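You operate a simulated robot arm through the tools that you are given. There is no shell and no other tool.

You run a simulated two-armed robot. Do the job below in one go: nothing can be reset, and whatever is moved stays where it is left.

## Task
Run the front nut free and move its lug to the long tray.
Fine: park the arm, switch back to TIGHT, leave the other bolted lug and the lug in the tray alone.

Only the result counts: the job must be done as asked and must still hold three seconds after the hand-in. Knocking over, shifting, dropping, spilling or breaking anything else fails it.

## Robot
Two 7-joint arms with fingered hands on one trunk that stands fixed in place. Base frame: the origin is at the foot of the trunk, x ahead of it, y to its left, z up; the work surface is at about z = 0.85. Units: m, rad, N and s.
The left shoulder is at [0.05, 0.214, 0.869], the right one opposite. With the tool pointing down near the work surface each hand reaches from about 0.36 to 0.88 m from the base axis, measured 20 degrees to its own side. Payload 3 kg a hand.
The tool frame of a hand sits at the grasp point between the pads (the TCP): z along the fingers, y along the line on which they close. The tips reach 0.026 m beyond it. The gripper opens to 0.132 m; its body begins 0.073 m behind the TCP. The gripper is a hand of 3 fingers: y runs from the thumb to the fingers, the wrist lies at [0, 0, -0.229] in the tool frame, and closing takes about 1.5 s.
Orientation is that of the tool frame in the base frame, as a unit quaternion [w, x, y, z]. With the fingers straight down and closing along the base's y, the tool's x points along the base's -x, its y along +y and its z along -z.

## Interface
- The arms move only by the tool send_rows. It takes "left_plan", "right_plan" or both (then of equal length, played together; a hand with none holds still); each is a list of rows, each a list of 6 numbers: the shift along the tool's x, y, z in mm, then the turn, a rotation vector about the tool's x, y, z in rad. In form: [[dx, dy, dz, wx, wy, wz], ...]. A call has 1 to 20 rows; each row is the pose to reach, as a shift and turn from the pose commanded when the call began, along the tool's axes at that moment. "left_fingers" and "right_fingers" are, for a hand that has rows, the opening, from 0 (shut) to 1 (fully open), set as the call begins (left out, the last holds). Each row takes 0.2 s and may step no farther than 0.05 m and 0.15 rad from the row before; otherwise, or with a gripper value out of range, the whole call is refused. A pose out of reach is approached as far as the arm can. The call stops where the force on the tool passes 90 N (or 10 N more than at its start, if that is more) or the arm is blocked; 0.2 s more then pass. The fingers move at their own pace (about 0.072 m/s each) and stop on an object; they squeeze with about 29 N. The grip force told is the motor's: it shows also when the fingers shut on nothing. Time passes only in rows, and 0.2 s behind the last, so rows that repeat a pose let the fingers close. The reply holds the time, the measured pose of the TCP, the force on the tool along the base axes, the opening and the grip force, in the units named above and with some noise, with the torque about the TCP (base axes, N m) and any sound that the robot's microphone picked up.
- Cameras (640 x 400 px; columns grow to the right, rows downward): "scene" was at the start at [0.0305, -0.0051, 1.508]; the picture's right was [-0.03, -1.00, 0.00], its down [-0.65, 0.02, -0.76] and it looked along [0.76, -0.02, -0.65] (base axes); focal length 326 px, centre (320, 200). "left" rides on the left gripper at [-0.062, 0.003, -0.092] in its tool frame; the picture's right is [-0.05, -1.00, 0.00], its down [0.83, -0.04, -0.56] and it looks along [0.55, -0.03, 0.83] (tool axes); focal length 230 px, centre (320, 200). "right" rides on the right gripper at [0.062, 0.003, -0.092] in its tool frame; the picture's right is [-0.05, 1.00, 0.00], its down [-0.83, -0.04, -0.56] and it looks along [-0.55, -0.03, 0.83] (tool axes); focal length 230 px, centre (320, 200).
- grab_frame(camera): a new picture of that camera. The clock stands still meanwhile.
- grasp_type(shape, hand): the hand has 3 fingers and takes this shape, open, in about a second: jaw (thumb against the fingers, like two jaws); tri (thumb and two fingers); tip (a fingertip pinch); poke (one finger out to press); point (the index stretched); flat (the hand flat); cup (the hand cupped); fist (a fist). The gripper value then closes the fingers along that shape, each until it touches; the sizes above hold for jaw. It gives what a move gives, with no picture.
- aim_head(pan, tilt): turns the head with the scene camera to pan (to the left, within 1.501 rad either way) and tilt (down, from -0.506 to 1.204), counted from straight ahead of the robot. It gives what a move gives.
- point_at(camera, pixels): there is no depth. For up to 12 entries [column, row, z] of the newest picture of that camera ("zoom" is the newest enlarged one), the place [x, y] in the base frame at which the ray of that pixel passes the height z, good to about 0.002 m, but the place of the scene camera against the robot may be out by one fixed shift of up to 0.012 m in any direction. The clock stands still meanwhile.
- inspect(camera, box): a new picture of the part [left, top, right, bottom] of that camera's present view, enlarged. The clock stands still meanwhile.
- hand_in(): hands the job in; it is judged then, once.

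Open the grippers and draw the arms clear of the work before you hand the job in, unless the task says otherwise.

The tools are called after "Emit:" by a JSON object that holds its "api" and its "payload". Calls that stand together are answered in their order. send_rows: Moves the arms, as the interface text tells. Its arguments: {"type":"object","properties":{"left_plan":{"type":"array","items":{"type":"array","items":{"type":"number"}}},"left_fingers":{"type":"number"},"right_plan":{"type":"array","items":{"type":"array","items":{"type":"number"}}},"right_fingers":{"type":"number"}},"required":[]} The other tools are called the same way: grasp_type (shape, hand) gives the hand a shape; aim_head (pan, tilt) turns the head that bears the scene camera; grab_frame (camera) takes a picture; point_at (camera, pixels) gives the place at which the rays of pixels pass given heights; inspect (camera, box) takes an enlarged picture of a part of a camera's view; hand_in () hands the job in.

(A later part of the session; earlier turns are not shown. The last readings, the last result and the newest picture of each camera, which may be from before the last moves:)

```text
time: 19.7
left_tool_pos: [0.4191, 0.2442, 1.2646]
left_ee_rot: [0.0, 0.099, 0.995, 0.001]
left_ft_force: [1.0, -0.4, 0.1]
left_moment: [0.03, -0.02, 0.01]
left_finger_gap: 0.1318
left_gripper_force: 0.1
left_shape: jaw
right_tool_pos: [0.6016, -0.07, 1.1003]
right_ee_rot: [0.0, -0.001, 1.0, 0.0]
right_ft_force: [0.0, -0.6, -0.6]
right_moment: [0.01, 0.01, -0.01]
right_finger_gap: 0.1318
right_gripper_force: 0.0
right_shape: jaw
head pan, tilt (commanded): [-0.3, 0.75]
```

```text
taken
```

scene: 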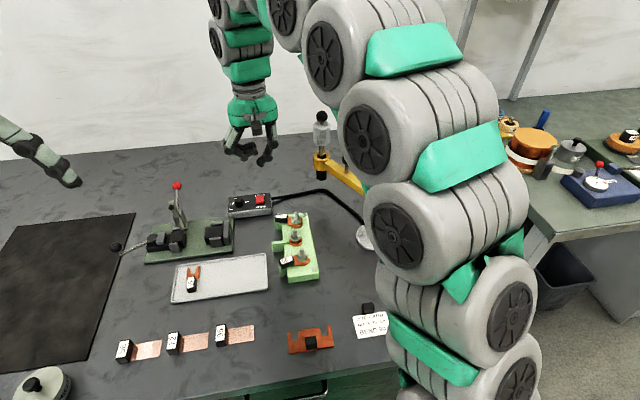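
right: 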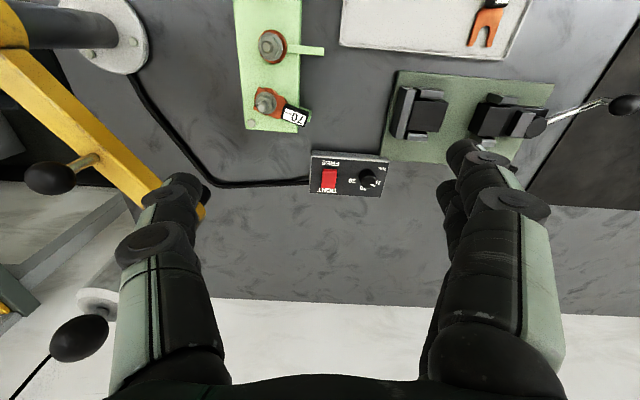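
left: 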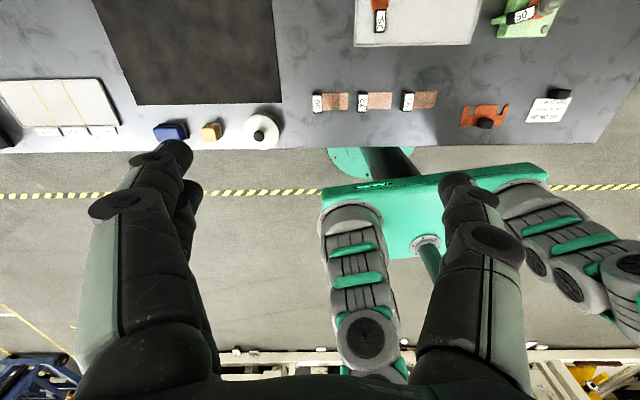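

Jaw is fully open again (gap 0.132). From here I take the poke shape, which came out clean the first time from the same state.

Emit:
{"api": "grasp_type", "payload": {"shape": "poke", "hand": "right"}}

Emit:
{"api": "grab_frame", "payload": {"camera": "right"}}

Emit:
{"api": "inspect", "payload": {"camera": "scene", "box": [220, 120, 300, 170]}}

```text
time: 20.6
left_tool_pos: [0.4182, 0.2444, 1.2647]
left_ee_rot: [-0.001, 0.099, 0.995, 0.0]
left_ft_force: [0.2, -0.9, -0.1]
left_moment: [0.01, 0.0, 0.02]
left_finger_gap: 0.1317
left_gripper_force: 0.0
left_shape: jaw
right_tool_pos: [0.6021, -0.0699, 1.1]
right_ee_rot: [0.0, -0.002, 1.0, 0.0]
right_ft_force: [-0.1, 0.4, -0.6]
right_moment: [0.02, 0.01, 0.0]
right_finger_gap: 0.0
right_gripper_force: 0.1
right_shape: poke
head pan, tilt (commanded): [-0.3, 0.75]
```

```text
taken
```

right: 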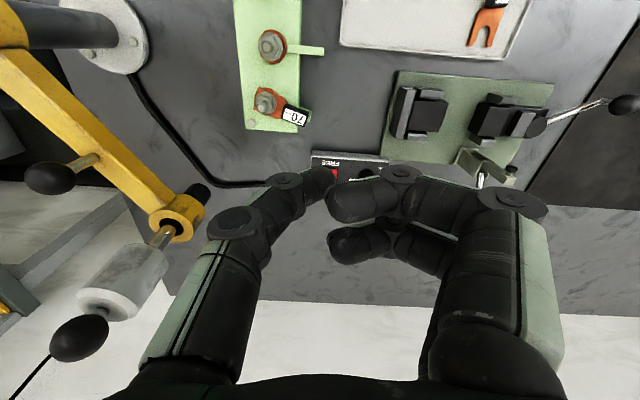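

```text
8.00 times, centred on (260, 145) of scene
```

zoom: 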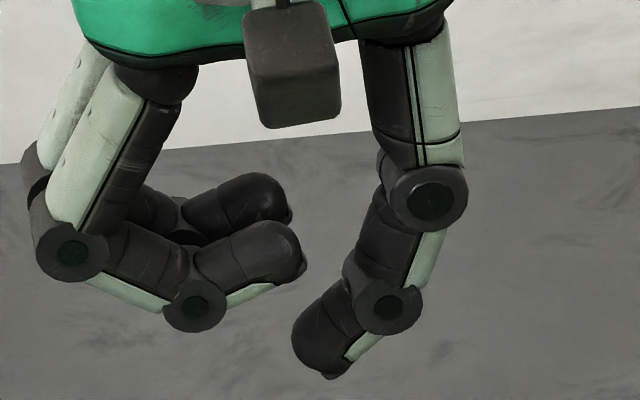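

The poke shape is clean now: one digit down, others curled ~15 mm higher, but they would hang over the torque dial at y≈0. I turn the hand about 86° about its axis so the curled fingers point to +x (away from the dial), staying high.

Emit:
{"api": "send_rows", "payload": {"right_plan": [[0, 0, 0, 0, 0, 0.15], [0, 0, 0, 0, 0, 0.3], [0, 0, 0, 0, 0, 0.45], [0, 0, 0, 0, 0, 0.6], [0, 0, 0, 0, 0, 0.75], [0, 0, 0, 0, 0, 0.9], [0, 0, 0, 0, 0, 1.05], [0, 0, 0, 0, 0, 1.2], [0, 0, 0, 0, 0, 1.35], [0, 0, 0, 0, 0, 1.5], [0, 0, 0, 0, 0, 1.57], [0, 0, 0, 0, 0, 1.57]]}}

Emit:
{"api": "grab_frame", "payload": {"camera": "right"}}

Emit:
{"api": "grab_frame", "payload": {"camera": "scene"}}

```text
time: 23.2
left_tool_pos: [0.4187, 0.2447, 1.2649]
left_ee_rot: [0.0, 0.099, 0.995, -0.001]
left_ft_force: [0.2, 0.0, -0.5]
left_moment: [0.03, -0.04, 0.01]
left_finger_gap: 0.1318
left_gripper_force: 0.1
left_shape: jaw
right_tool_pos: [0.6017, -0.0696, 1.1004]
right_ee_rot: [0.0, 0.707, 0.707, -0.001]
right_ft_force: [0.2, 0.8, 0.1]
right_moment: [-0.03, 0.04, -0.01]
right_finger_gap: 0.0
right_gripper_force: 0.2
right_shape: poke
head pan, tilt (commanded): [-0.3, 0.75]
```

```text
taken
```

right: 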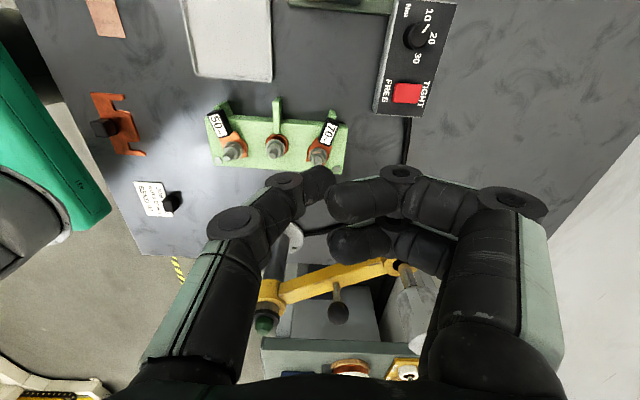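

```text
taken
```

scene: 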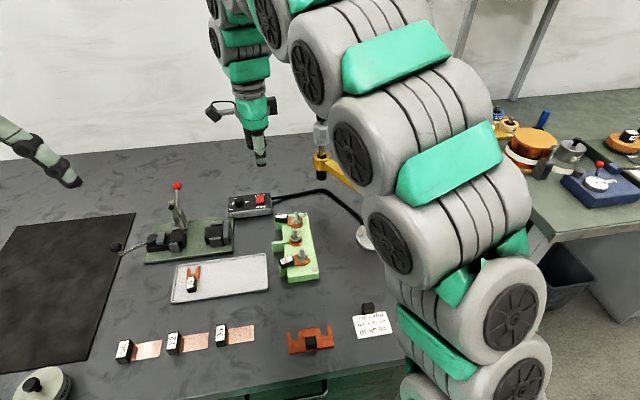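

The hand turned cleanly; tool y now points to +x. I move over the rocker at (0.695,-0.061) and descend part way to TCP z≈0.95, then look.

Emit:
{"api": "send_rows", "payload": {"right_plan": [[3, 31, 0, 0, 0, 0], [6, 62, 0, 0, 0, 0], [9, 93, 20, 0, 0, 0], [9, 93, 60, 0, 0, 0], [9, 93, 100, 0, 0, 0], [9, 93, 140, 0, 0, 0], [9, 93, 150, 0, 0, 0], [9, 93, 150, 0, 0, 0]]}}

Emit:
{"api": "grab_frame", "payload": {"camera": "right"}}

Emit:
{"api": "grab_frame", "payload": {"camera": "scene"}}

Emit:
{"api": "inspect", "payload": {"camera": "scene", "box": [200, 140, 320, 220]}}

```text
time: 25.0
left_tool_pos: [0.4187, 0.2448, 1.2634]
left_ee_rot: [0.0, 0.099, 0.995, 0.0]
left_ft_force: [0.1, 0.8, -1.0]
left_moment: [-0.01, 0.0, 0.0]
left_finger_gap: 0.1317
left_gripper_force: 0.0
left_shape: jaw
right_tool_pos: [0.6935, -0.061, 0.9509]
right_ee_rot: [0.0, 0.706, 0.708, 0.0]
right_ft_force: [0.0, 0.0, -0.2]
right_moment: [0.02, 0.01, -0.01]
right_finger_gap: 0.0001
right_gripper_force: 0.1
right_shape: poke
head pan, tilt (commanded): [-0.3, 0.75]
```

```text
taken
```

right: 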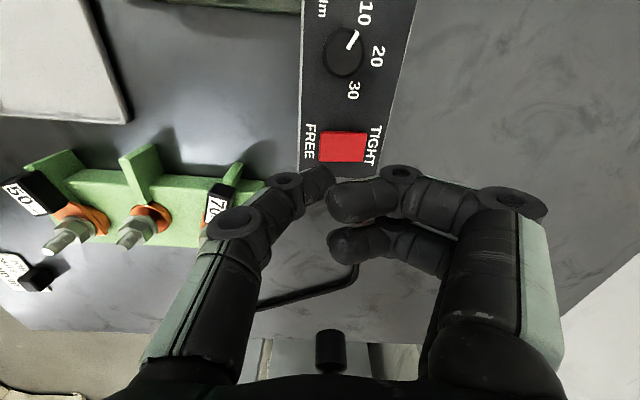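

```text
taken
```

scene: 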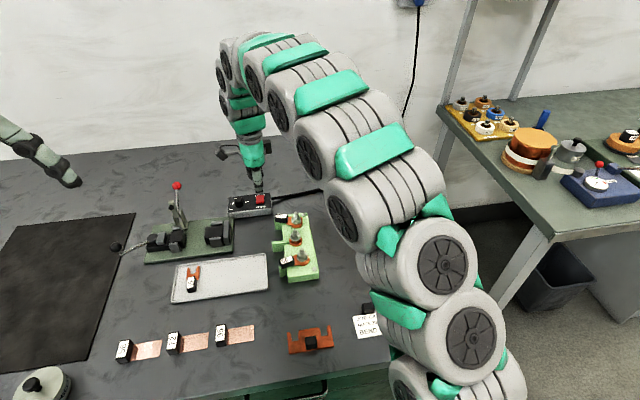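

```text
5.00 times, centred on (260, 180) of scene
```

zoom: 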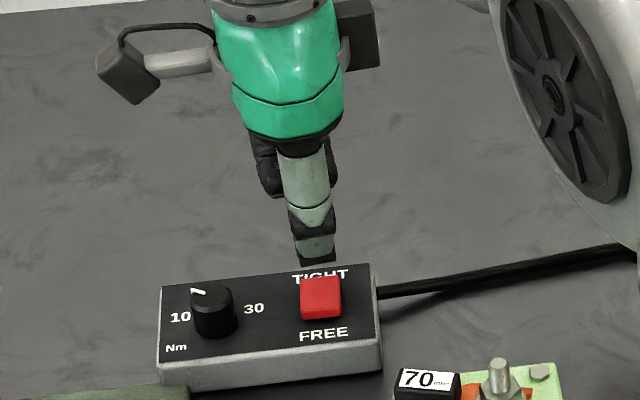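

The tip projects straight down to pixel (326,147); the rocker spans columns 320–366 at row 147, so I'm ~4 mm inside its FREE end. I shift 3 mm further in and descend 33 mm, reading the force.

Emit:
{"api": "send_rows", "payload": {"right_plan": [[0, 3, 10, 0, 0, 0], [0, 3, 20, 0, 0, 0], [0, 3, 26, 0, 0, 0], [0, 3, 30, 0, 0, 0], [0, 3, 33, 0, 0, 0]]}}

Emit:
{"api": "grab_frame", "payload": {"camera": "right"}}

Emit:
{"api": "inspect", "payload": {"camera": "scene", "box": [220, 160, 300, 220]}}

```text
time: 26.2
left_tool_pos: [0.4184, 0.2439, 1.2638]
left_ee_rot: [0.0, 0.1, 0.995, 0.001]
left_ft_force: [0.3, 1.1, 0.5]
left_moment: [0.0, 0.01, -0.02]
left_finger_gap: 0.1321
left_gripper_force: 0.1
left_shape: jaw
right_tool_pos: [0.6983, -0.0607, 0.9171]
right_ee_rot: [0.0, 0.707, 0.708, 0.0]
right_ft_force: [-0.4, 0.3, 0.0]
right_moment: [0.01, 0.02, -0.01]
right_finger_gap: 0.0
right_gripper_force: 0.0
right_shape: poke
head pan, tilt (commanded): [-0.3, 0.75]
```

```text
taken
```

right: 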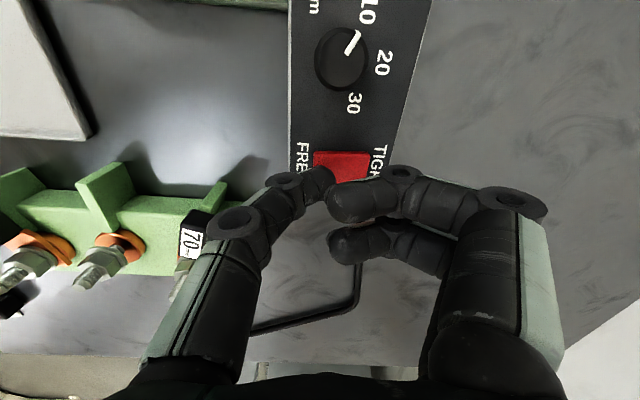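

```text
6.67 times, centred on (260, 190) of scene
```

zoom: 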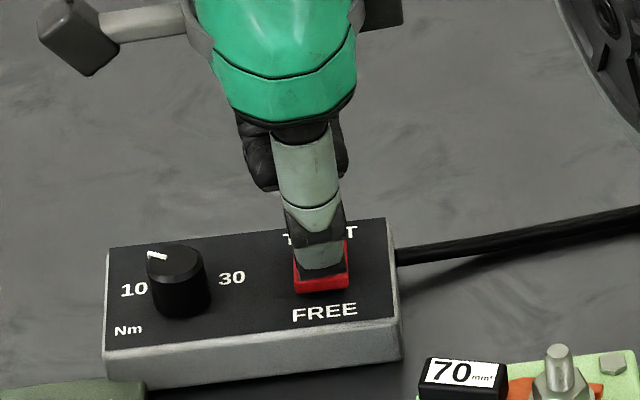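

No force yet; the tip is just above the rocker's near end. I descend further in 3 mm rows.

Emit:
{"api": "send_rows", "payload": {"right_plan": [[0, 0, 3, 0, 0, 0], [0, 0, 6, 0, 0, 0], [0, 0, 9, 0, 0, 0], [0, 0, 12, 0, 0, 0]]}}

Emit:
{"api": "inspect", "payload": {"camera": "scene", "box": [220, 160, 300, 220]}}

```text
time: 27.2
left_tool_pos: [0.4178, 0.2444, 1.265]
left_ee_rot: [0.001, 0.099, 0.995, 0.0]
left_ft_force: [-0.2, -0.4, -0.8]
left_moment: [0.02, 0.0, 0.03]
left_finger_gap: 0.1318
left_gripper_force: 0.0
left_shape: jaw
right_tool_pos: [0.6964, -0.0607, 0.908]
right_ee_rot: [0.001, 0.706, 0.708, 0.001]
right_ft_force: [-28.6, -3.7, 56.7]
right_moment: [-0.33, 0.45, -0.15]
right_finger_gap: 0.0003
right_gripper_force: 0.1
right_shape: poke
head pan, tilt (commanded): [-0.3, 0.75]
```

```text
6.67 times, centred on (260, 190) of scene
```

zoom: 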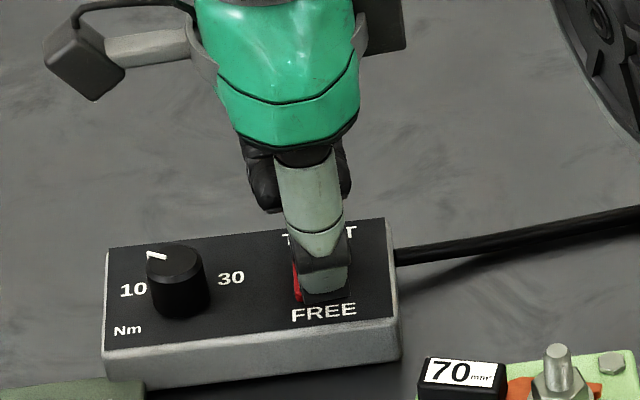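

Force rose to 57 N upward, and the rocker's near end looks pushed in. I raise the hand 60 mm and check the rocker.

Emit:
{"api": "send_rows", "payload": {"right_plan": [[0, 0, -10, 0, 0, 0], [0, 0, -40, 0, 0, 0], [0, 0, -80, 0, 0, 0], [0, 0, -80, 0, 0, 0]]}}

Emit:
{"api": "inspect", "payload": {"camera": "scene", "box": [220, 160, 300, 220]}}

Emit:
{"api": "grab_frame", "payload": {"camera": "right"}}

```text
time: 28.2
left_tool_pos: [0.4192, 0.2445, 1.2648]
left_ee_rot: [0.0, 0.1, 0.995, 0.0]
left_ft_force: [-0.3, 0.3, 0.1]
left_moment: [0.02, 0.01, 0.01]
left_finger_gap: 0.1319
left_gripper_force: 0.1
left_shape: jaw
right_tool_pos: [0.6982, -0.0616, 0.987]
right_ee_rot: [0.0, 0.706, 0.708, 0.001]
right_ft_force: [1.0, -0.1, 0.2]
right_moment: [-0.03, 0.0, 0.02]
right_finger_gap: 0.0
right_gripper_force: 0.1
right_shape: poke
head pan, tilt (commanded): [-0.3, 0.75]
```

```text
6.67 times, centred on (260, 190) of scene
```

zoom: 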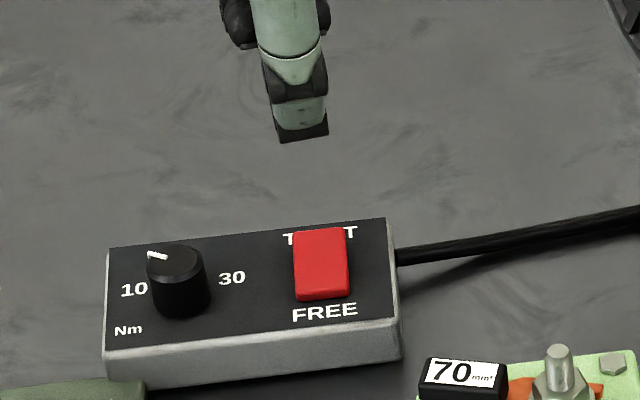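

```text
taken
```

right: 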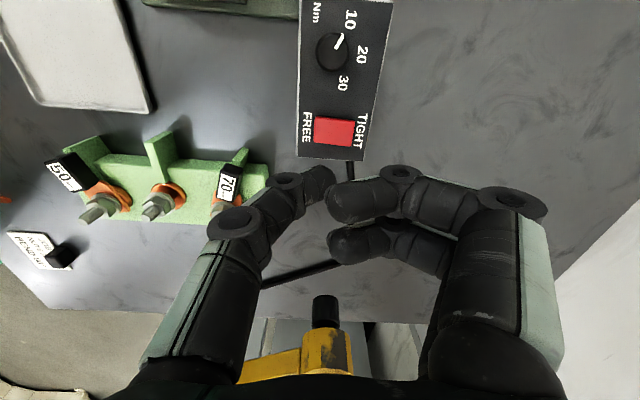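

The rocker now leans to FREE (near end low, far end up). Before moving the swing arm, I retreat upward and look closely at the arm, ball and the green cap on the post.

Emit:
{"api": "send_rows", "payload": {"right_plan": [[0, -20, -40, 0, 0, 0], [0, -50, -80, 0, 0, 0], [0, -90, -110, 0, 0, 0], [0, -120, -140, 0, 0, 0], [0, -160, -165, 0, 0, 0], [0, -200, -185, 0, 0, 0], [0, -240, -205, 0, 0, 0], [0, -260, -210, 0, 0, 0]]}}

Emit:
{"api": "grab_frame", "payload": {"camera": "scene"}}

Emit:
{"api": "grab_frame", "payload": {"camera": "right"}}

```text
time: 30.0
left_tool_pos: [0.4178, 0.2433, 1.2648]
left_ee_rot: [0.0, 0.1, 0.995, 0.0]
left_ft_force: [-0.3, -0.5, 0.0]
left_moment: [0.02, -0.03, 0.03]
left_finger_gap: 0.1317
left_gripper_force: 0.1
left_shape: jaw
right_tool_pos: [0.4396, -0.0613, 1.1964]
right_ee_rot: [-0.001, 0.706, 0.708, 0.0]
right_ft_force: [0.2, -0.9, 0.0]
right_moment: [0.01, 0.02, 0.01]
right_finger_gap: 0.0
right_gripper_force: 0.0
right_shape: poke
head pan, tilt (commanded): [-0.3, 0.75]
```

```text
taken
```

scene: 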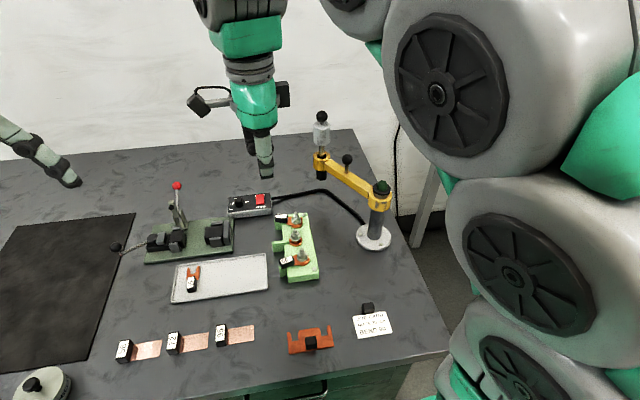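

```text
taken
```

right: 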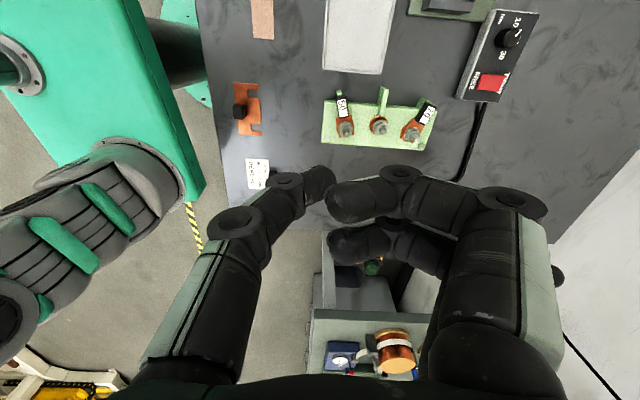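

Nothing has shifted. The swing arm is unobstructed in the scene view now; I zoom in on the arm and post.

Emit:
{"api": "inspect", "payload": {"camera": "scene", "box": [300, 100, 400, 250]}}

Emit:
{"api": "inspect", "payload": {"camera": "scene", "box": [355, 170, 405, 205]}}

Emit:
{"api": "inspect", "payload": {"camera": "scene", "box": [300, 105, 340, 185]}}

Emit:
{"api": "inspect", "payload": {"camera": "scene", "box": [265, 200, 325, 290]}}

```text
2.67 times, centred on (350, 175) of scene
```

zoom: 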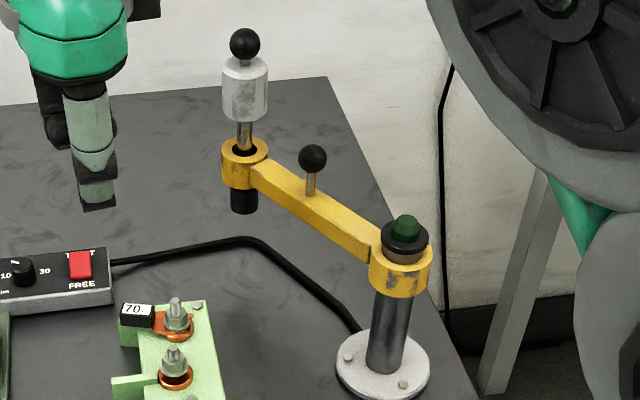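

```text
11.43 times, centred on (380, 188) of scene
```

zoom: 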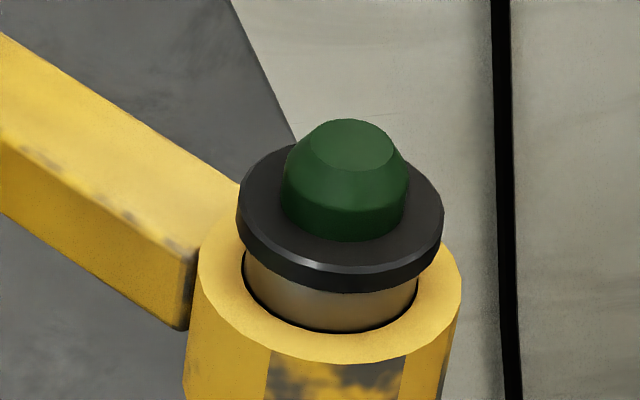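

```text
5.00 times, centred on (320, 145) of scene
```

zoom: 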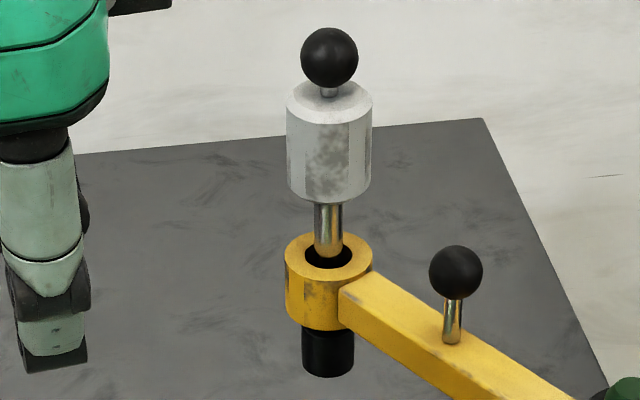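

```text
4.44 times, centred on (295, 245) of scene
```

zoom: 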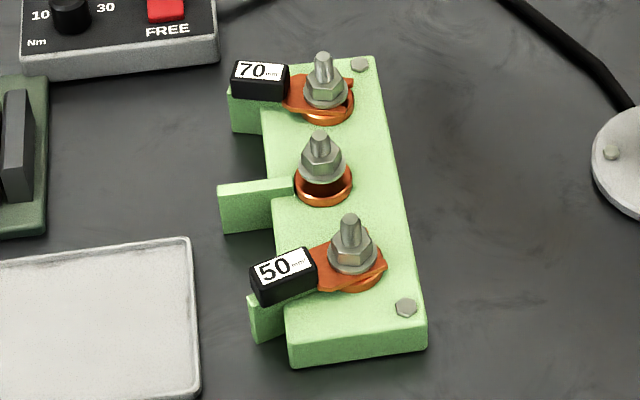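

The post cap looks like an indicator lamp; the spindle slides in the yellow ring with a ball on top and a cylinder below it. I'll grasp that ball from above with the closing axis tangential to the swing, so first I reshape to jaw and turn the hand to tool-y ≈ 100° while moving near the ball at height 1.25.

Emit:
{"api": "grasp_type", "payload": {"shape": "jaw", "hand": "right"}}

Emit:
{"api": "send_rows", "payload": {"right_plan": [[-12, 13, -10, 0, 0, -0.145], [-24, 26, -20, 0, 0, -0.29], [-36, 39, -30, 0, 0, -0.435], [-48, 52, -40, 0, 0, -0.58], [-60, 65, -50, 0, 0, -0.725], [-72, 78, -54, 0, 0, -0.87], [-84, 91, -54, 0, 0, -1.015], [-96, 104, -54, 0, 0, -1.16], [-108, 117, -54, 0, 0, -1.305], [-120, 130, -54, 0, 0, -1.45], [-130, 145, -54, 0, 0, -1.595], [-139, 160, -54, 0, 0, -1.745], [-139, 160, -54, 0, 0, -1.745]], "right_fingers": 1}}

Emit:
{"api": "grab_frame", "payload": {"camera": "right"}}

Emit:
{"api": "grab_frame", "payload": {"camera": "scene"}}

```text
time: 30.9
left_tool_pos: [0.4178, 0.2445, 1.265]
left_ee_rot: [0.0, 0.099, 0.995, 0.0]
left_ft_force: [1.2, -1.7, -0.3]
left_moment: [0.01, 0.02, -0.01]
left_finger_gap: 0.1316
left_gripper_force: 0.1
left_shape: jaw
right_tool_pos: [0.4389, -0.061, 1.1971]
right_ee_rot: [0.0, 0.706, 0.708, 0.0]
right_ft_force: [1.0, 0.5, -0.2]
right_moment: [0.0, 0.01, -0.01]
right_finger_gap: 0.1321
right_gripper_force: 0.1
right_shape: jaw
head pan, tilt (commanded): [-0.3, 0.75]
```

```text
time: 33.7
left_tool_pos: [0.4173, 0.244, 1.2652]
left_ee_rot: [0.0, 0.1, 0.995, 0.001]
left_ft_force: [0.1, 0.4, 0.7]
left_moment: [-0.02, 0.03, 0.01]
left_finger_gap: 0.1316
left_gripper_force: 0.0
left_shape: jaw
right_tool_pos: [0.5846, -0.1929, 1.2273]
right_ee_rot: [0.001, -0.089, 0.996, 0.0]
right_ft_force: [-1.0, 0.0, -1.0]
right_moment: [0.01, 0.02, 0.02]
right_finger_gap: 0.1321
right_gripper_force: 0.0
right_shape: jaw
right hand out of reach, approached as far as the arm can: row 9, 10, 11, 12, 13
head pan, tilt (commanded): [-0.3, 0.75]
```

```text
taken
```

right: 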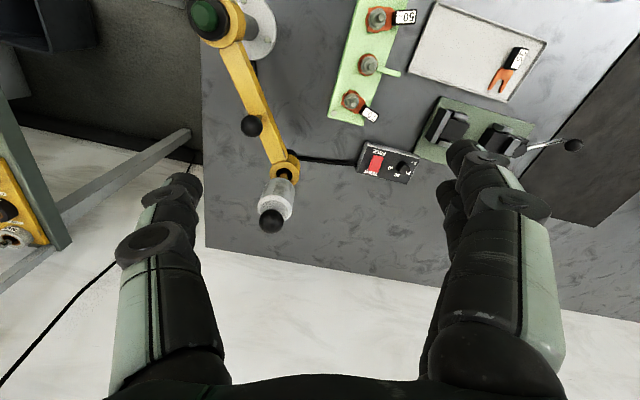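

```text
taken
```

scene: 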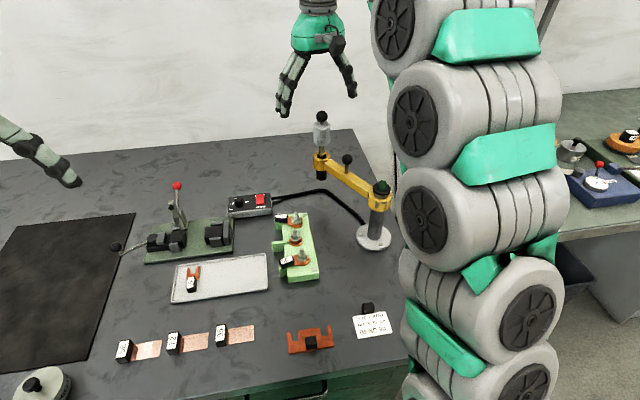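

The reach limit shows: at this height the arm can't get to the spindle ball at its parked spot, so I'll swing by the small handle knob on the beam instead (lower and nearer). I triangulate again from this new view: knob (251,126), ball (271,221), pivot cap (204,17), nut 50 top (377,17).

Emit:
{"api": "point_at", "payload": {"camera": "right", "pixels": [[251, 126, 1.05], [251, 126, 1.03], [271, 221, 1.12], [271, 221, 1.1], [204, 17, 1.02], [204, 17, 1.0], [377, 17, 0.93], [377, 17, 0.91], [367, 62, 0.93], [352, 99, 0.93]]}}

Emit:
{"api": "inspect", "payload": {"camera": "right", "box": [180, 0, 320, 240]}}

Emit:
{"api": "inspect", "payload": {"camera": "right", "box": [320, 0, 440, 130]}}

```text
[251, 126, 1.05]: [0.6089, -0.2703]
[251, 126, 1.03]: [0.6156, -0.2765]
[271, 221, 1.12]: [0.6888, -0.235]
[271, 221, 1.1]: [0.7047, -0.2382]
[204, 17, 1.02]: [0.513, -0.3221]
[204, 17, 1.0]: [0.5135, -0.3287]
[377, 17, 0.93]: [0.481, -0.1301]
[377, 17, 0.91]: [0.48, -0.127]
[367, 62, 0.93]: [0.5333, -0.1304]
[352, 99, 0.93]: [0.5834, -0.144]
```

```text
1.67 times, centred on (250, 120) of right
```

zoom: 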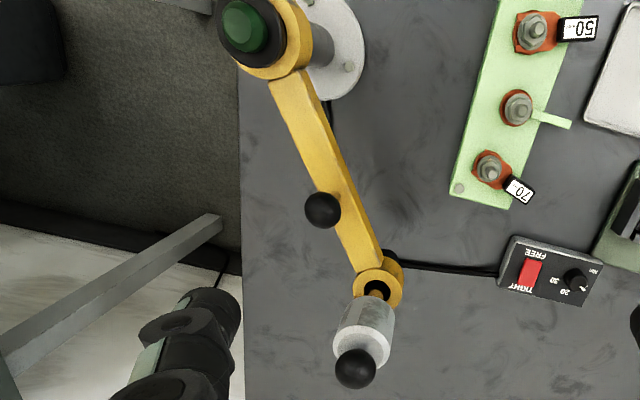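

```text
3.08 times, centred on (380, 65) of right
```

zoom: 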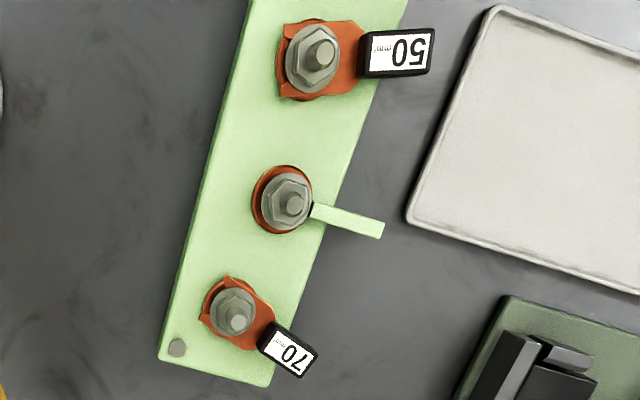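

Refined: pivot ≈ (0.513,-0.324), knob ≈ (0.614,-0.2745,1.035), spindle radius ≈ 0.195, parked angle ≈ 26.5°, nut 50 at angle ≈ 100°. As the last command was partly out of reach, I first make a plain descent to learn the true commanded pose.

Emit:
{"api": "send_rows", "payload": {"right_plan": [[0, 0, 25, 0, 0, 0], [0, 0, 50, 0, 0, 0], [0, 0, 60, 0, 0, 0], [0, 0, 60, 0, 0, 0]]}}

```text
time: 34.7
left_tool_pos: [0.4188, 0.2453, 1.2645]
left_ee_rot: [0.0, 0.1, 0.995, -0.001]
left_ft_force: [-0.1, 0.1, 0.3]
left_moment: [0.02, 0.01, 0.0]
left_finger_gap: 0.1318
left_gripper_force: 0.1
left_shape: jaw
right_tool_pos: [0.5848, -0.1945, 1.1664]
right_ee_rot: [0.0, -0.088, 0.996, 0.0]
right_ft_force: [0.3, 0.0, 0.0]
right_moment: [-0.02, -0.01, 0.0]
right_finger_gap: 0.1318
right_gripper_force: 0.0
right_shape: jaw
head pan, tilt (commanded): [-0.3, 0.75]
```

The pose base is the measured one. I move sideways so the TCP is over the knob (0.614,-0.2745), still at z≈1.166, and check where the knob appears (expected near (320,123)).

Emit:
{"api": "send_rows", "payload": {"right_plan": [[-4, -28, 0, 0, 0, 0], [-9, -56, 0, 0, 0, 0], [-14.3, -84.3, 0, 0, 0, 0], [-14.3, -84.3, 0, 0, 0, 0]]}}

Emit:
{"api": "grab_frame", "payload": {"camera": "right"}}

Emit:
{"api": "grab_frame", "payload": {"camera": "scene"}}

```text
time: 35.7
left_tool_pos: [0.4183, 0.2449, 1.2644]
left_ee_rot: [0.0, 0.099, 0.995, 0.001]
left_ft_force: [0.7, 1.0, -0.7]
left_moment: [-0.01, -0.01, 0.03]
left_finger_gap: 0.1319
left_gripper_force: 0.0
left_shape: jaw
right_tool_pos: [0.6136, -0.2756, 1.1667]
right_ee_rot: [0.001, -0.088, 0.996, 0.0]
right_ft_force: [0.4, -0.1, 0.2]
right_moment: [0.0, 0.01, 0.02]
right_finger_gap: 0.1318
right_gripper_force: 0.3
right_shape: jaw
head pan, tilt (commanded): [-0.3, 0.75]
```

```text
taken
```

right: 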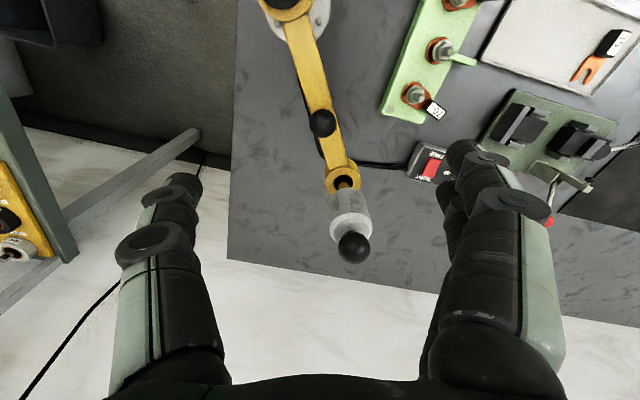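

```text
taken
```

scene: 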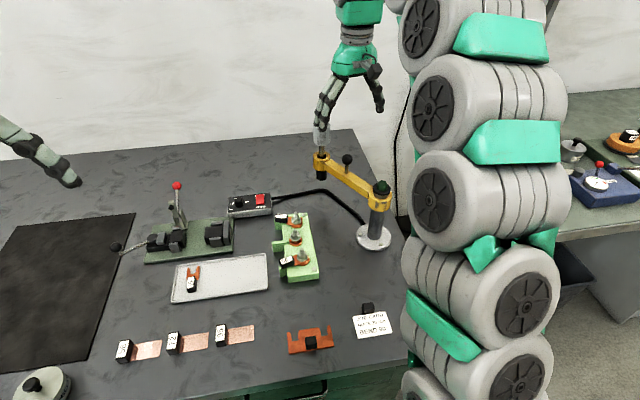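

The knob shows at (322,123), just as predicted, so its position is good. I descend to TCP z≈1.041 with the jaw open, straddling the knob.

Emit:
{"api": "send_rows", "payload": {"right_plan": [[0, 1, 30, 0, 0, 0], [0, 1, 60, 0, 0, 0], [0, 1, 90, 0, 0, 0], [0, 1, 115, 0, 0, 0], [0, 1, 126, 0, 0, 0], [0, 1, 126, 0, 0, 0]]}}

Emit:
{"api": "grab_frame", "payload": {"camera": "right"}}

Emit:
{"api": "inspect", "payload": {"camera": "scene", "box": [290, 80, 410, 210]}}

```text
time: 37.1
left_tool_pos: [0.4191, 0.2453, 1.2653]
left_ee_rot: [0.001, 0.1, 0.995, 0.0]
left_ft_force: [0.5, 0.1, -0.4]
left_moment: [0.0, 0.0, 0.0]
left_finger_gap: 0.1319
left_gripper_force: 0.1
left_shape: jaw
right_tool_pos: [0.6129, -0.2733, 1.0393]
right_ee_rot: [0.0, -0.088, 0.996, 0.001]
right_ft_force: [-0.6, 0.0, -1.1]
right_moment: [-0.02, 0.01, 0.02]
right_finger_gap: 0.1317
right_gripper_force: 0.1
right_shape: jaw
head pan, tilt (commanded): [-0.3, 0.75]
```

```text
taken
```

right: 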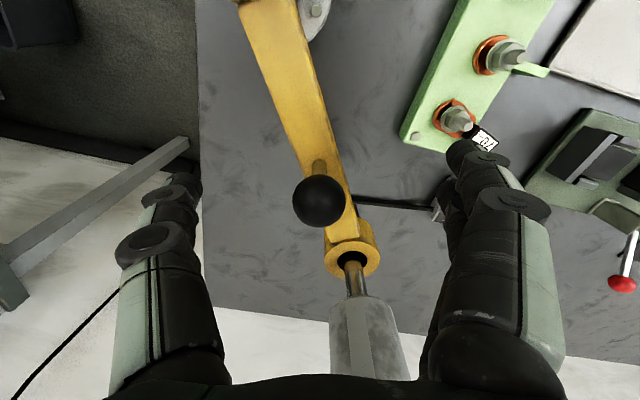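

```text
3.08 times, centred on (350, 145) of scene
```

zoom: 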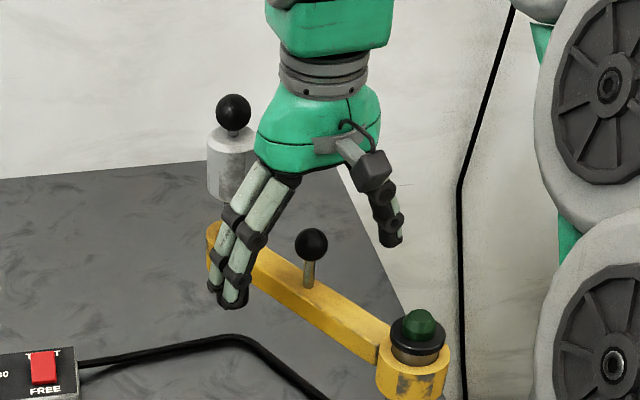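

The knob is exactly at the image centre (320,201), i.e. at the TCP. I close the fingers on it.

Emit:
{"api": "send_rows", "payload": {"right_plan": [[0, 0, 0, 0, 0, 0], [0, 0, 0, 0, 0, 0], [0, 0, 0, 0, 0, 0], [0, 0, 0, 0, 0, 0], [0, 0, 0, 0, 0, 0], [0, 0, 0, 0, 0, 0], [0, 0, 0, 0, 0, 0], [0, 0, 0, 0, 0, 0]], "right_fingers": 0}}

Emit:
{"api": "grab_frame", "payload": {"camera": "right"}}

Emit:
{"api": "inspect", "payload": {"camera": "scene", "box": [290, 80, 410, 210]}}

```text
time: 38.9
left_tool_pos: [0.4189, 0.2444, 1.2647]
left_ee_rot: [0.0, 0.099, 0.995, 0.0]
left_ft_force: [-0.5, 0.2, 1.0]
left_moment: [-0.01, 0.01, -0.05]
left_finger_gap: 0.1318
left_gripper_force: 0.0
left_shape: jaw
right_tool_pos: [0.6125, -0.2721, 1.0387]
right_ee_rot: [-0.001, -0.087, 0.996, 0.001]
right_ft_force: [-0.3, -0.7, -20.8]
right_moment: [0.01, 0.02, 0.02]
right_finger_gap: 0.0
right_gripper_force: 29.0
right_shape: jaw
head pan, tilt (commanded): [-0.3, 0.75]
```

```text
taken
```

right: 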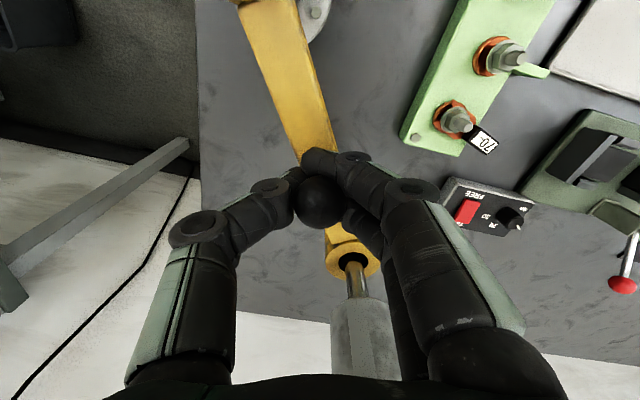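

```text
3.08 times, centred on (350, 145) of scene
```

zoom: 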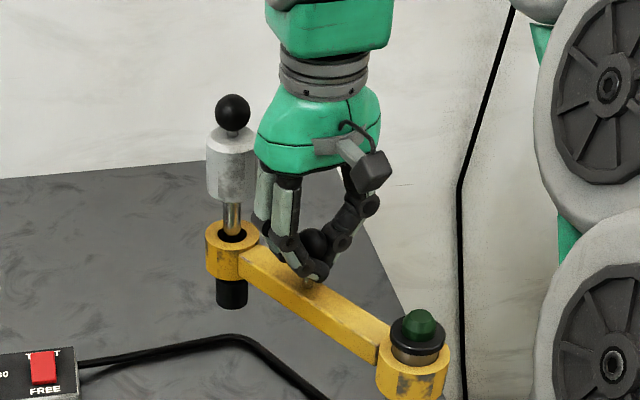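

The fingers close under the ball around its stem, which cages the handle well. I start the swing counter-clockwise along the arc about the pivot, first 17.5°, turning the hand in step.

Emit:
{"api": "send_rows", "payload": {"right_plan": [[2.12, 6.51, 0, 0, 0, -0.0611], [4.65, 12.89, 0, 0, 0, -0.1222], [7.55, 19.11, 0, 0, 0, -0.1833], [10.83, 25.13, 0, 0, 0, -0.2443], [14.46, 30.95, 0, 0, 0, -0.3054]]}}

Emit:
{"api": "grab_frame", "payload": {"camera": "right"}}

Emit:
{"api": "grab_frame", "payload": {"camera": "scene"}}

```text
time: 40.1
left_tool_pos: [0.419, 0.2441, 1.2643]
left_ee_rot: [0.0, 0.099, 0.995, 0.0]
left_ft_force: [-0.6, 0.7, 0.3]
left_moment: [0.01, 0.03, -0.03]
left_finger_gap: 0.1318
left_gripper_force: 0.0
left_shape: jaw
right_tool_pos: [0.5934, -0.243, 1.0392]
right_ee_rot: [-0.001, -0.24, 0.971, 0.0]
right_ft_force: [-1.6, -1.6, -28.5]
right_moment: [0.03, 0.06, 0.0]
right_finger_gap: 0.0
right_gripper_force: 29.2
right_shape: jaw
head pan, tilt (commanded): [-0.3, 0.75]
```

```text
taken
```

right: 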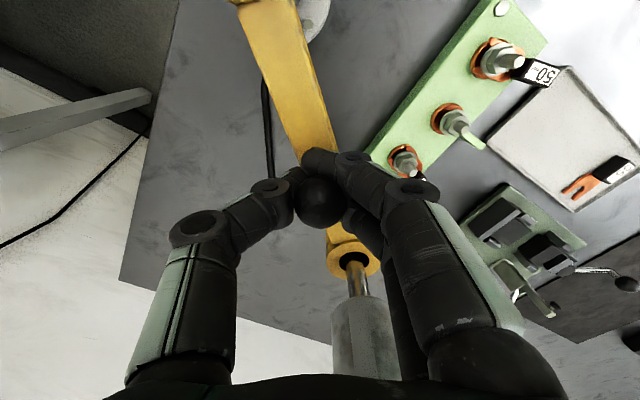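

```text
taken
```

scene: 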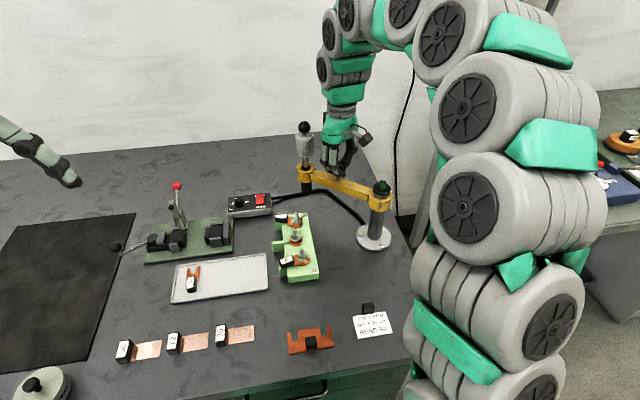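

The beam follows with almost no lateral force; socket, beam and hand move together. I continue another 35° with the same relative arc, lowering 1.5 mm to relieve the pull on the ball.

Emit:
{"api": "send_rows", "payload": {"right_plan": [[2.12, 6.51, 1, 0, 0, -0.0611], [4.65, 12.89, 1.5, 0, 0, -0.1222], [7.55, 19.11, 1.5, 0, 0, -0.1833], [10.83, 25.13, 1.5, 0, 0, -0.2443], [14.46, 30.95, 1.5, 0, 0, -0.3054], [18.45, 36.53, 1.5, 0, 0, -0.3665], [22.77, 41.85, 1.5, 0, 0, -0.4276], [27.41, 46.91, 1.5, 0, 0, -0.4887], [32.35, 51.67, 1.5, 0, 0, -0.5498], [37.58, 56.12, 1.5, 0, 0, -0.6109]]}}

Emit:
{"api": "grab_frame", "payload": {"camera": "right"}}

Emit:
{"api": "grab_frame", "payload": {"camera": "scene"}}

```text
time: 42.3
left_tool_pos: [0.4184, 0.2435, 1.2646]
left_ee_rot: [0.0, 0.099, 0.995, 0.0]
left_ft_force: [-0.7, -0.1, -0.8]
left_moment: [0.0, -0.02, -0.01]
left_finger_gap: 0.1319
left_gripper_force: 0.0
left_shape: jaw
right_tool_pos: [0.5335, -0.2109, 1.0371]
right_ee_rot: [0.0, -0.52, 0.854, 0.001]
right_ft_force: [-2.0, 2.5, -5.5]
right_moment: [-0.02, 0.0, 0.04]
right_finger_gap: 0.0001
right_gripper_force: 29.1
right_shape: jaw
head pan, tilt (commanded): [-0.3, 0.75]
```

```text
taken
```

right: 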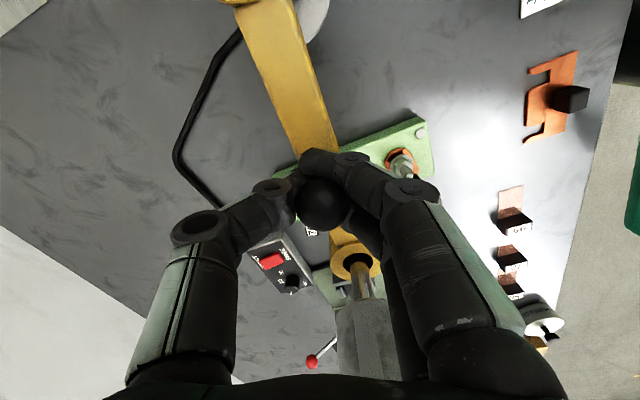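

```text
taken
```

scene: 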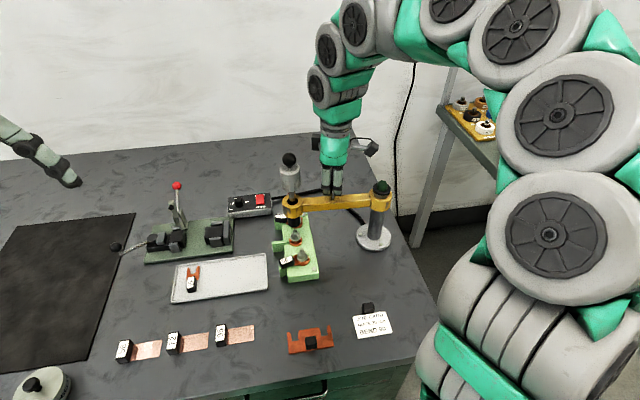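

The arm is at ≈80°, past the 70 nut, with low forces. I go another 14° and then judge alignment with the front nut.

Emit:
{"api": "send_rows", "payload": {"right_plan": [[2.12, 6.51, 0, 0, 0, -0.0611], [4.65, 12.89, 0, 0, 0, -0.1222], [7.55, 19.11, 0, 0, 0, -0.1833], [10.83, 25.13, 0, 0, 0, -0.2443], [10.83, 25.13, 0, 0, 0, -0.2443]]}}

Emit:
{"api": "grab_frame", "payload": {"camera": "right"}}

Emit:
{"api": "grab_frame", "payload": {"camera": "scene"}}

Emit:
{"api": "inspect", "payload": {"camera": "scene", "box": [250, 140, 350, 290]}}

```text
time: 43.5
left_tool_pos: [0.4186, 0.2444, 1.2645]
left_ee_rot: [-0.001, 0.099, 0.995, 0.0]
left_ft_force: [-0.3, 0.1, 0.2]
left_moment: [0.0, 0.02, 0.01]
left_finger_gap: 0.1318
left_gripper_force: 0.1
left_shape: jaw
right_tool_pos: [0.5076, -0.2092, 1.0377]
right_ee_rot: [0.0, -0.62, 0.784, 0.0]
right_ft_force: [-0.6, 8.1, -33.9]
right_moment: [0.05, 0.06, 0.08]
right_finger_gap: 0.0002
right_gripper_force: 29.3
right_shape: jaw
head pan, tilt (commanded): [-0.3, 0.75]
```

```text
taken
```

right: 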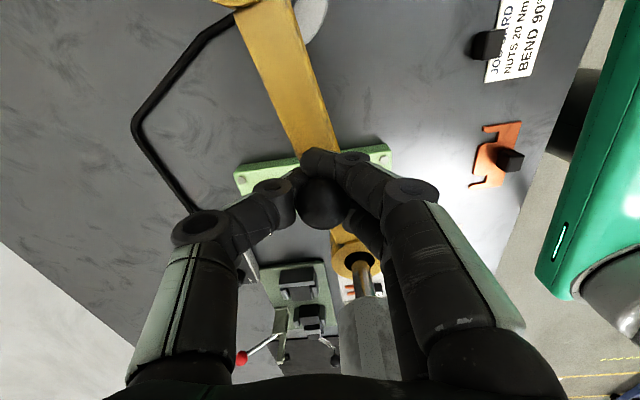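

```text
taken
```

scene: 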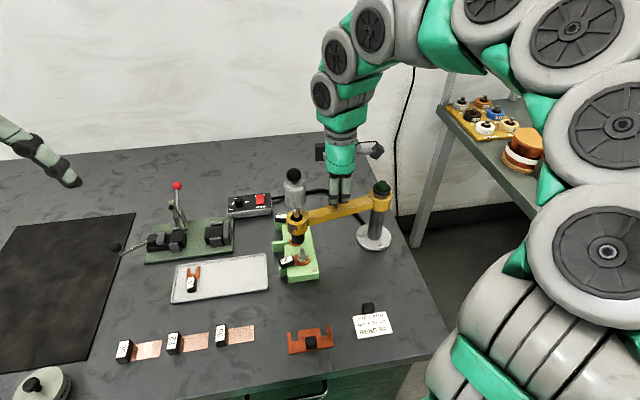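

```text
2.67 times, centred on (300, 215) of scene
```

zoom: 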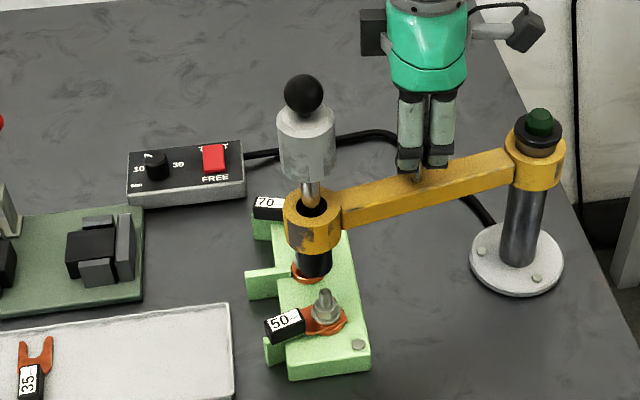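

The arm is at ≈93°. To find the remaining angle I compare socket bottom, ball and bolt tips by point_at in the scene picture (ball (294,176), socket bottom (297,242), front bolt tip (302,250)).

Emit:
{"api": "point_at", "payload": {"camera": "scene", "pixels": [[294, 175.6, 1.118], [297.4, 242, 0.95], [297.4, 242, 0.97], [297.4, 242, 0.93], [302, 249, 0.95], [302, 249, 0.93], [302, 249, 0.91], [302, 258, 0.9], [302, 258, 0.88]]}}

Emit:
{"api": "inspect", "payload": {"camera": "scene", "box": [270, 210, 330, 290]}}

```text
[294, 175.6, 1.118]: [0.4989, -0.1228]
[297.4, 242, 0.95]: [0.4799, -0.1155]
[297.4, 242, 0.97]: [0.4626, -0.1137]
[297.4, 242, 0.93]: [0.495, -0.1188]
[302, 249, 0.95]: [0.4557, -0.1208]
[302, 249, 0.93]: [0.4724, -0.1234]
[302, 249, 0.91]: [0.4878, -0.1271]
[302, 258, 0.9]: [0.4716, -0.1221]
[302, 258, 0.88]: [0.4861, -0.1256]
```

```text
5.00 times, centred on (300, 250) of scene
```

zoom: 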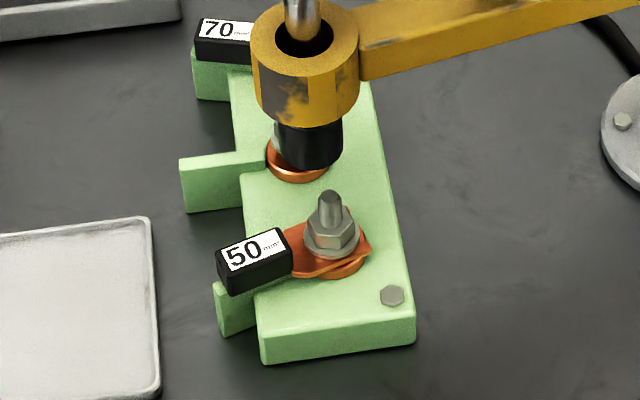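

Both estimates agree on about 7° more (bolt tip z ≈ 0.928, offset ≈ 25 mm along the arc). I swing 6° further and look again.

Emit:
{"api": "send_rows", "payload": {"right_plan": [[1.2, 3.7, 1, 0, 0, -0.035], [2.5, 7.4, 1, 0, 0, -0.07], [3.89, 11.09, 1, 0, 0, -0.1047], [3.89, 11.09, 1, 0, 0, -0.1047]]}}

Emit:
{"api": "inspect", "payload": {"camera": "scene", "box": [270, 160, 330, 280]}}

Emit:
{"api": "inspect", "payload": {"camera": "scene", "box": [270, 210, 330, 290]}}

Emit:
{"api": "grab_frame", "payload": {"camera": "left"}}

```text
time: 44.5
left_tool_pos: [0.4187, 0.2451, 1.265]
left_ee_rot: [0.0, 0.1, 0.995, 0.001]
left_ft_force: [0.5, -0.6, 0.5]
left_moment: [0.0, -0.02, -0.02]
left_finger_gap: 0.132
left_gripper_force: 0.1
left_shape: jaw
right_tool_pos: [0.495, -0.2127, 1.0372]
right_ee_rot: [0.0, -0.66, 0.751, -0.001]
right_ft_force: [0.7, 6.2, -12.6]
right_moment: [0.09, -0.06, 0.05]
right_finger_gap: 0.0001
right_gripper_force: 29.3
right_shape: jaw
head pan, tilt (commanded): [-0.3, 0.75]
```

```text
3.33 times, centred on (300, 220) of scene
```

zoom: 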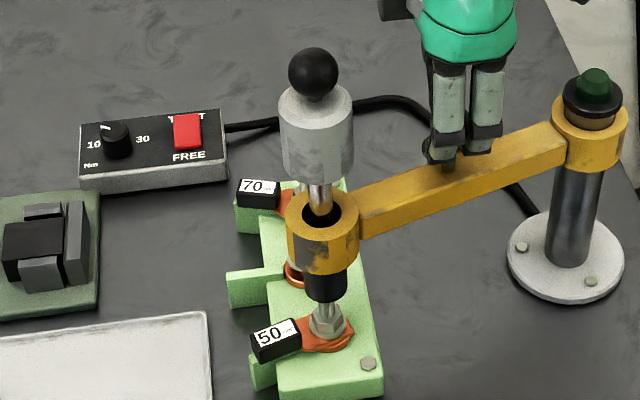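

```text
5.00 times, centred on (300, 250) of scene
```

zoom: 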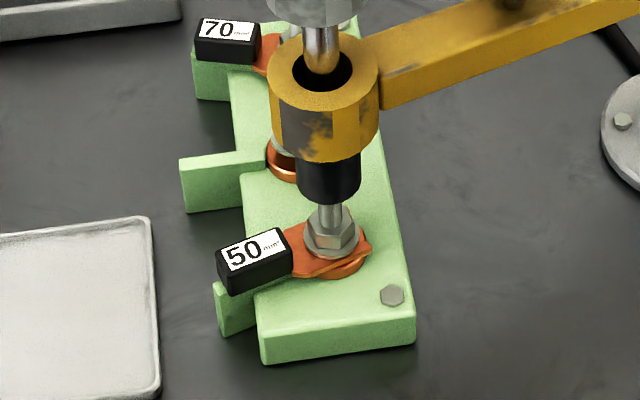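

```text
taken
```

left: 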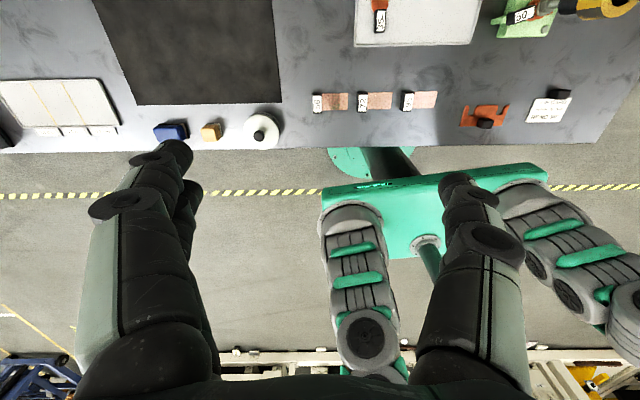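

The socket now sits right above the front nut in the scene view (socket bottom ≈ (328,185) and nut ≈ (331,235) in the zoom, on one vertical). I release the knob gently, rise a bit, and check that the arm stays and how well it is aligned.

Emit:
{"api": "send_rows", "payload": {"right_plan": [[0, 0, 0, 0, 0, 0], [0, 0, 0, 0, 0, 0], [0, 0, 0, 0, 0, 0], [0, 0, 0, 0, 0, 0], [0, 0, 0, 0, 0, 0], [0, 0, 0, 0, 0, 0], [0, 0, 0, 0, 0, 0], [0, 0, 0, 0, 0, 0], [0, 0, 0, 0, 0, 0], [0, 0, 0, 0, 0, 0]], "right_fingers": 1}}

Emit:
{"api": "grab_frame", "payload": {"camera": "right"}}

Emit:
{"api": "inspect", "payload": {"camera": "scene", "box": [270, 160, 330, 280]}}

```text
time: 46.7
left_tool_pos: [0.4186, 0.2426, 1.2644]
left_ee_rot: [0.0, 0.099, 0.995, 0.0]
left_ft_force: [-0.1, 0.5, 1.5]
left_moment: [0.01, 0.01, -0.01]
left_finger_gap: 0.1318
left_gripper_force: 0.0
left_shape: jaw
right_tool_pos: [0.4939, -0.2118, 1.0376]
right_ee_rot: [0.0, -0.66, 0.751, 0.0]
right_ft_force: [0.0, -0.5, -0.4]
right_moment: [-0.01, 0.02, 0.0]
right_finger_gap: 0.1319
right_gripper_force: 0.0
right_shape: jaw
head pan, tilt (commanded): [-0.3, 0.75]
```

```text
taken
```

right: 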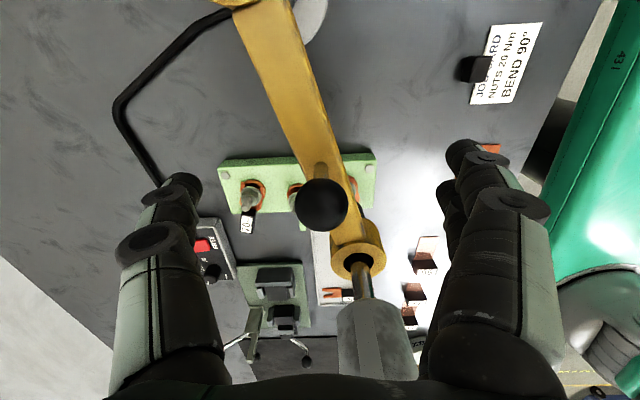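

```text
3.33 times, centred on (300, 220) of scene
```

zoom: 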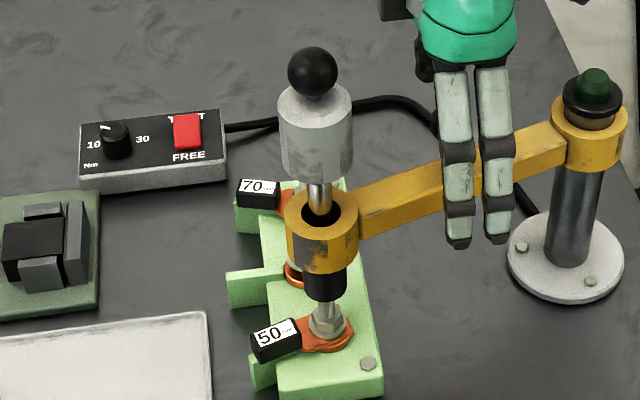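

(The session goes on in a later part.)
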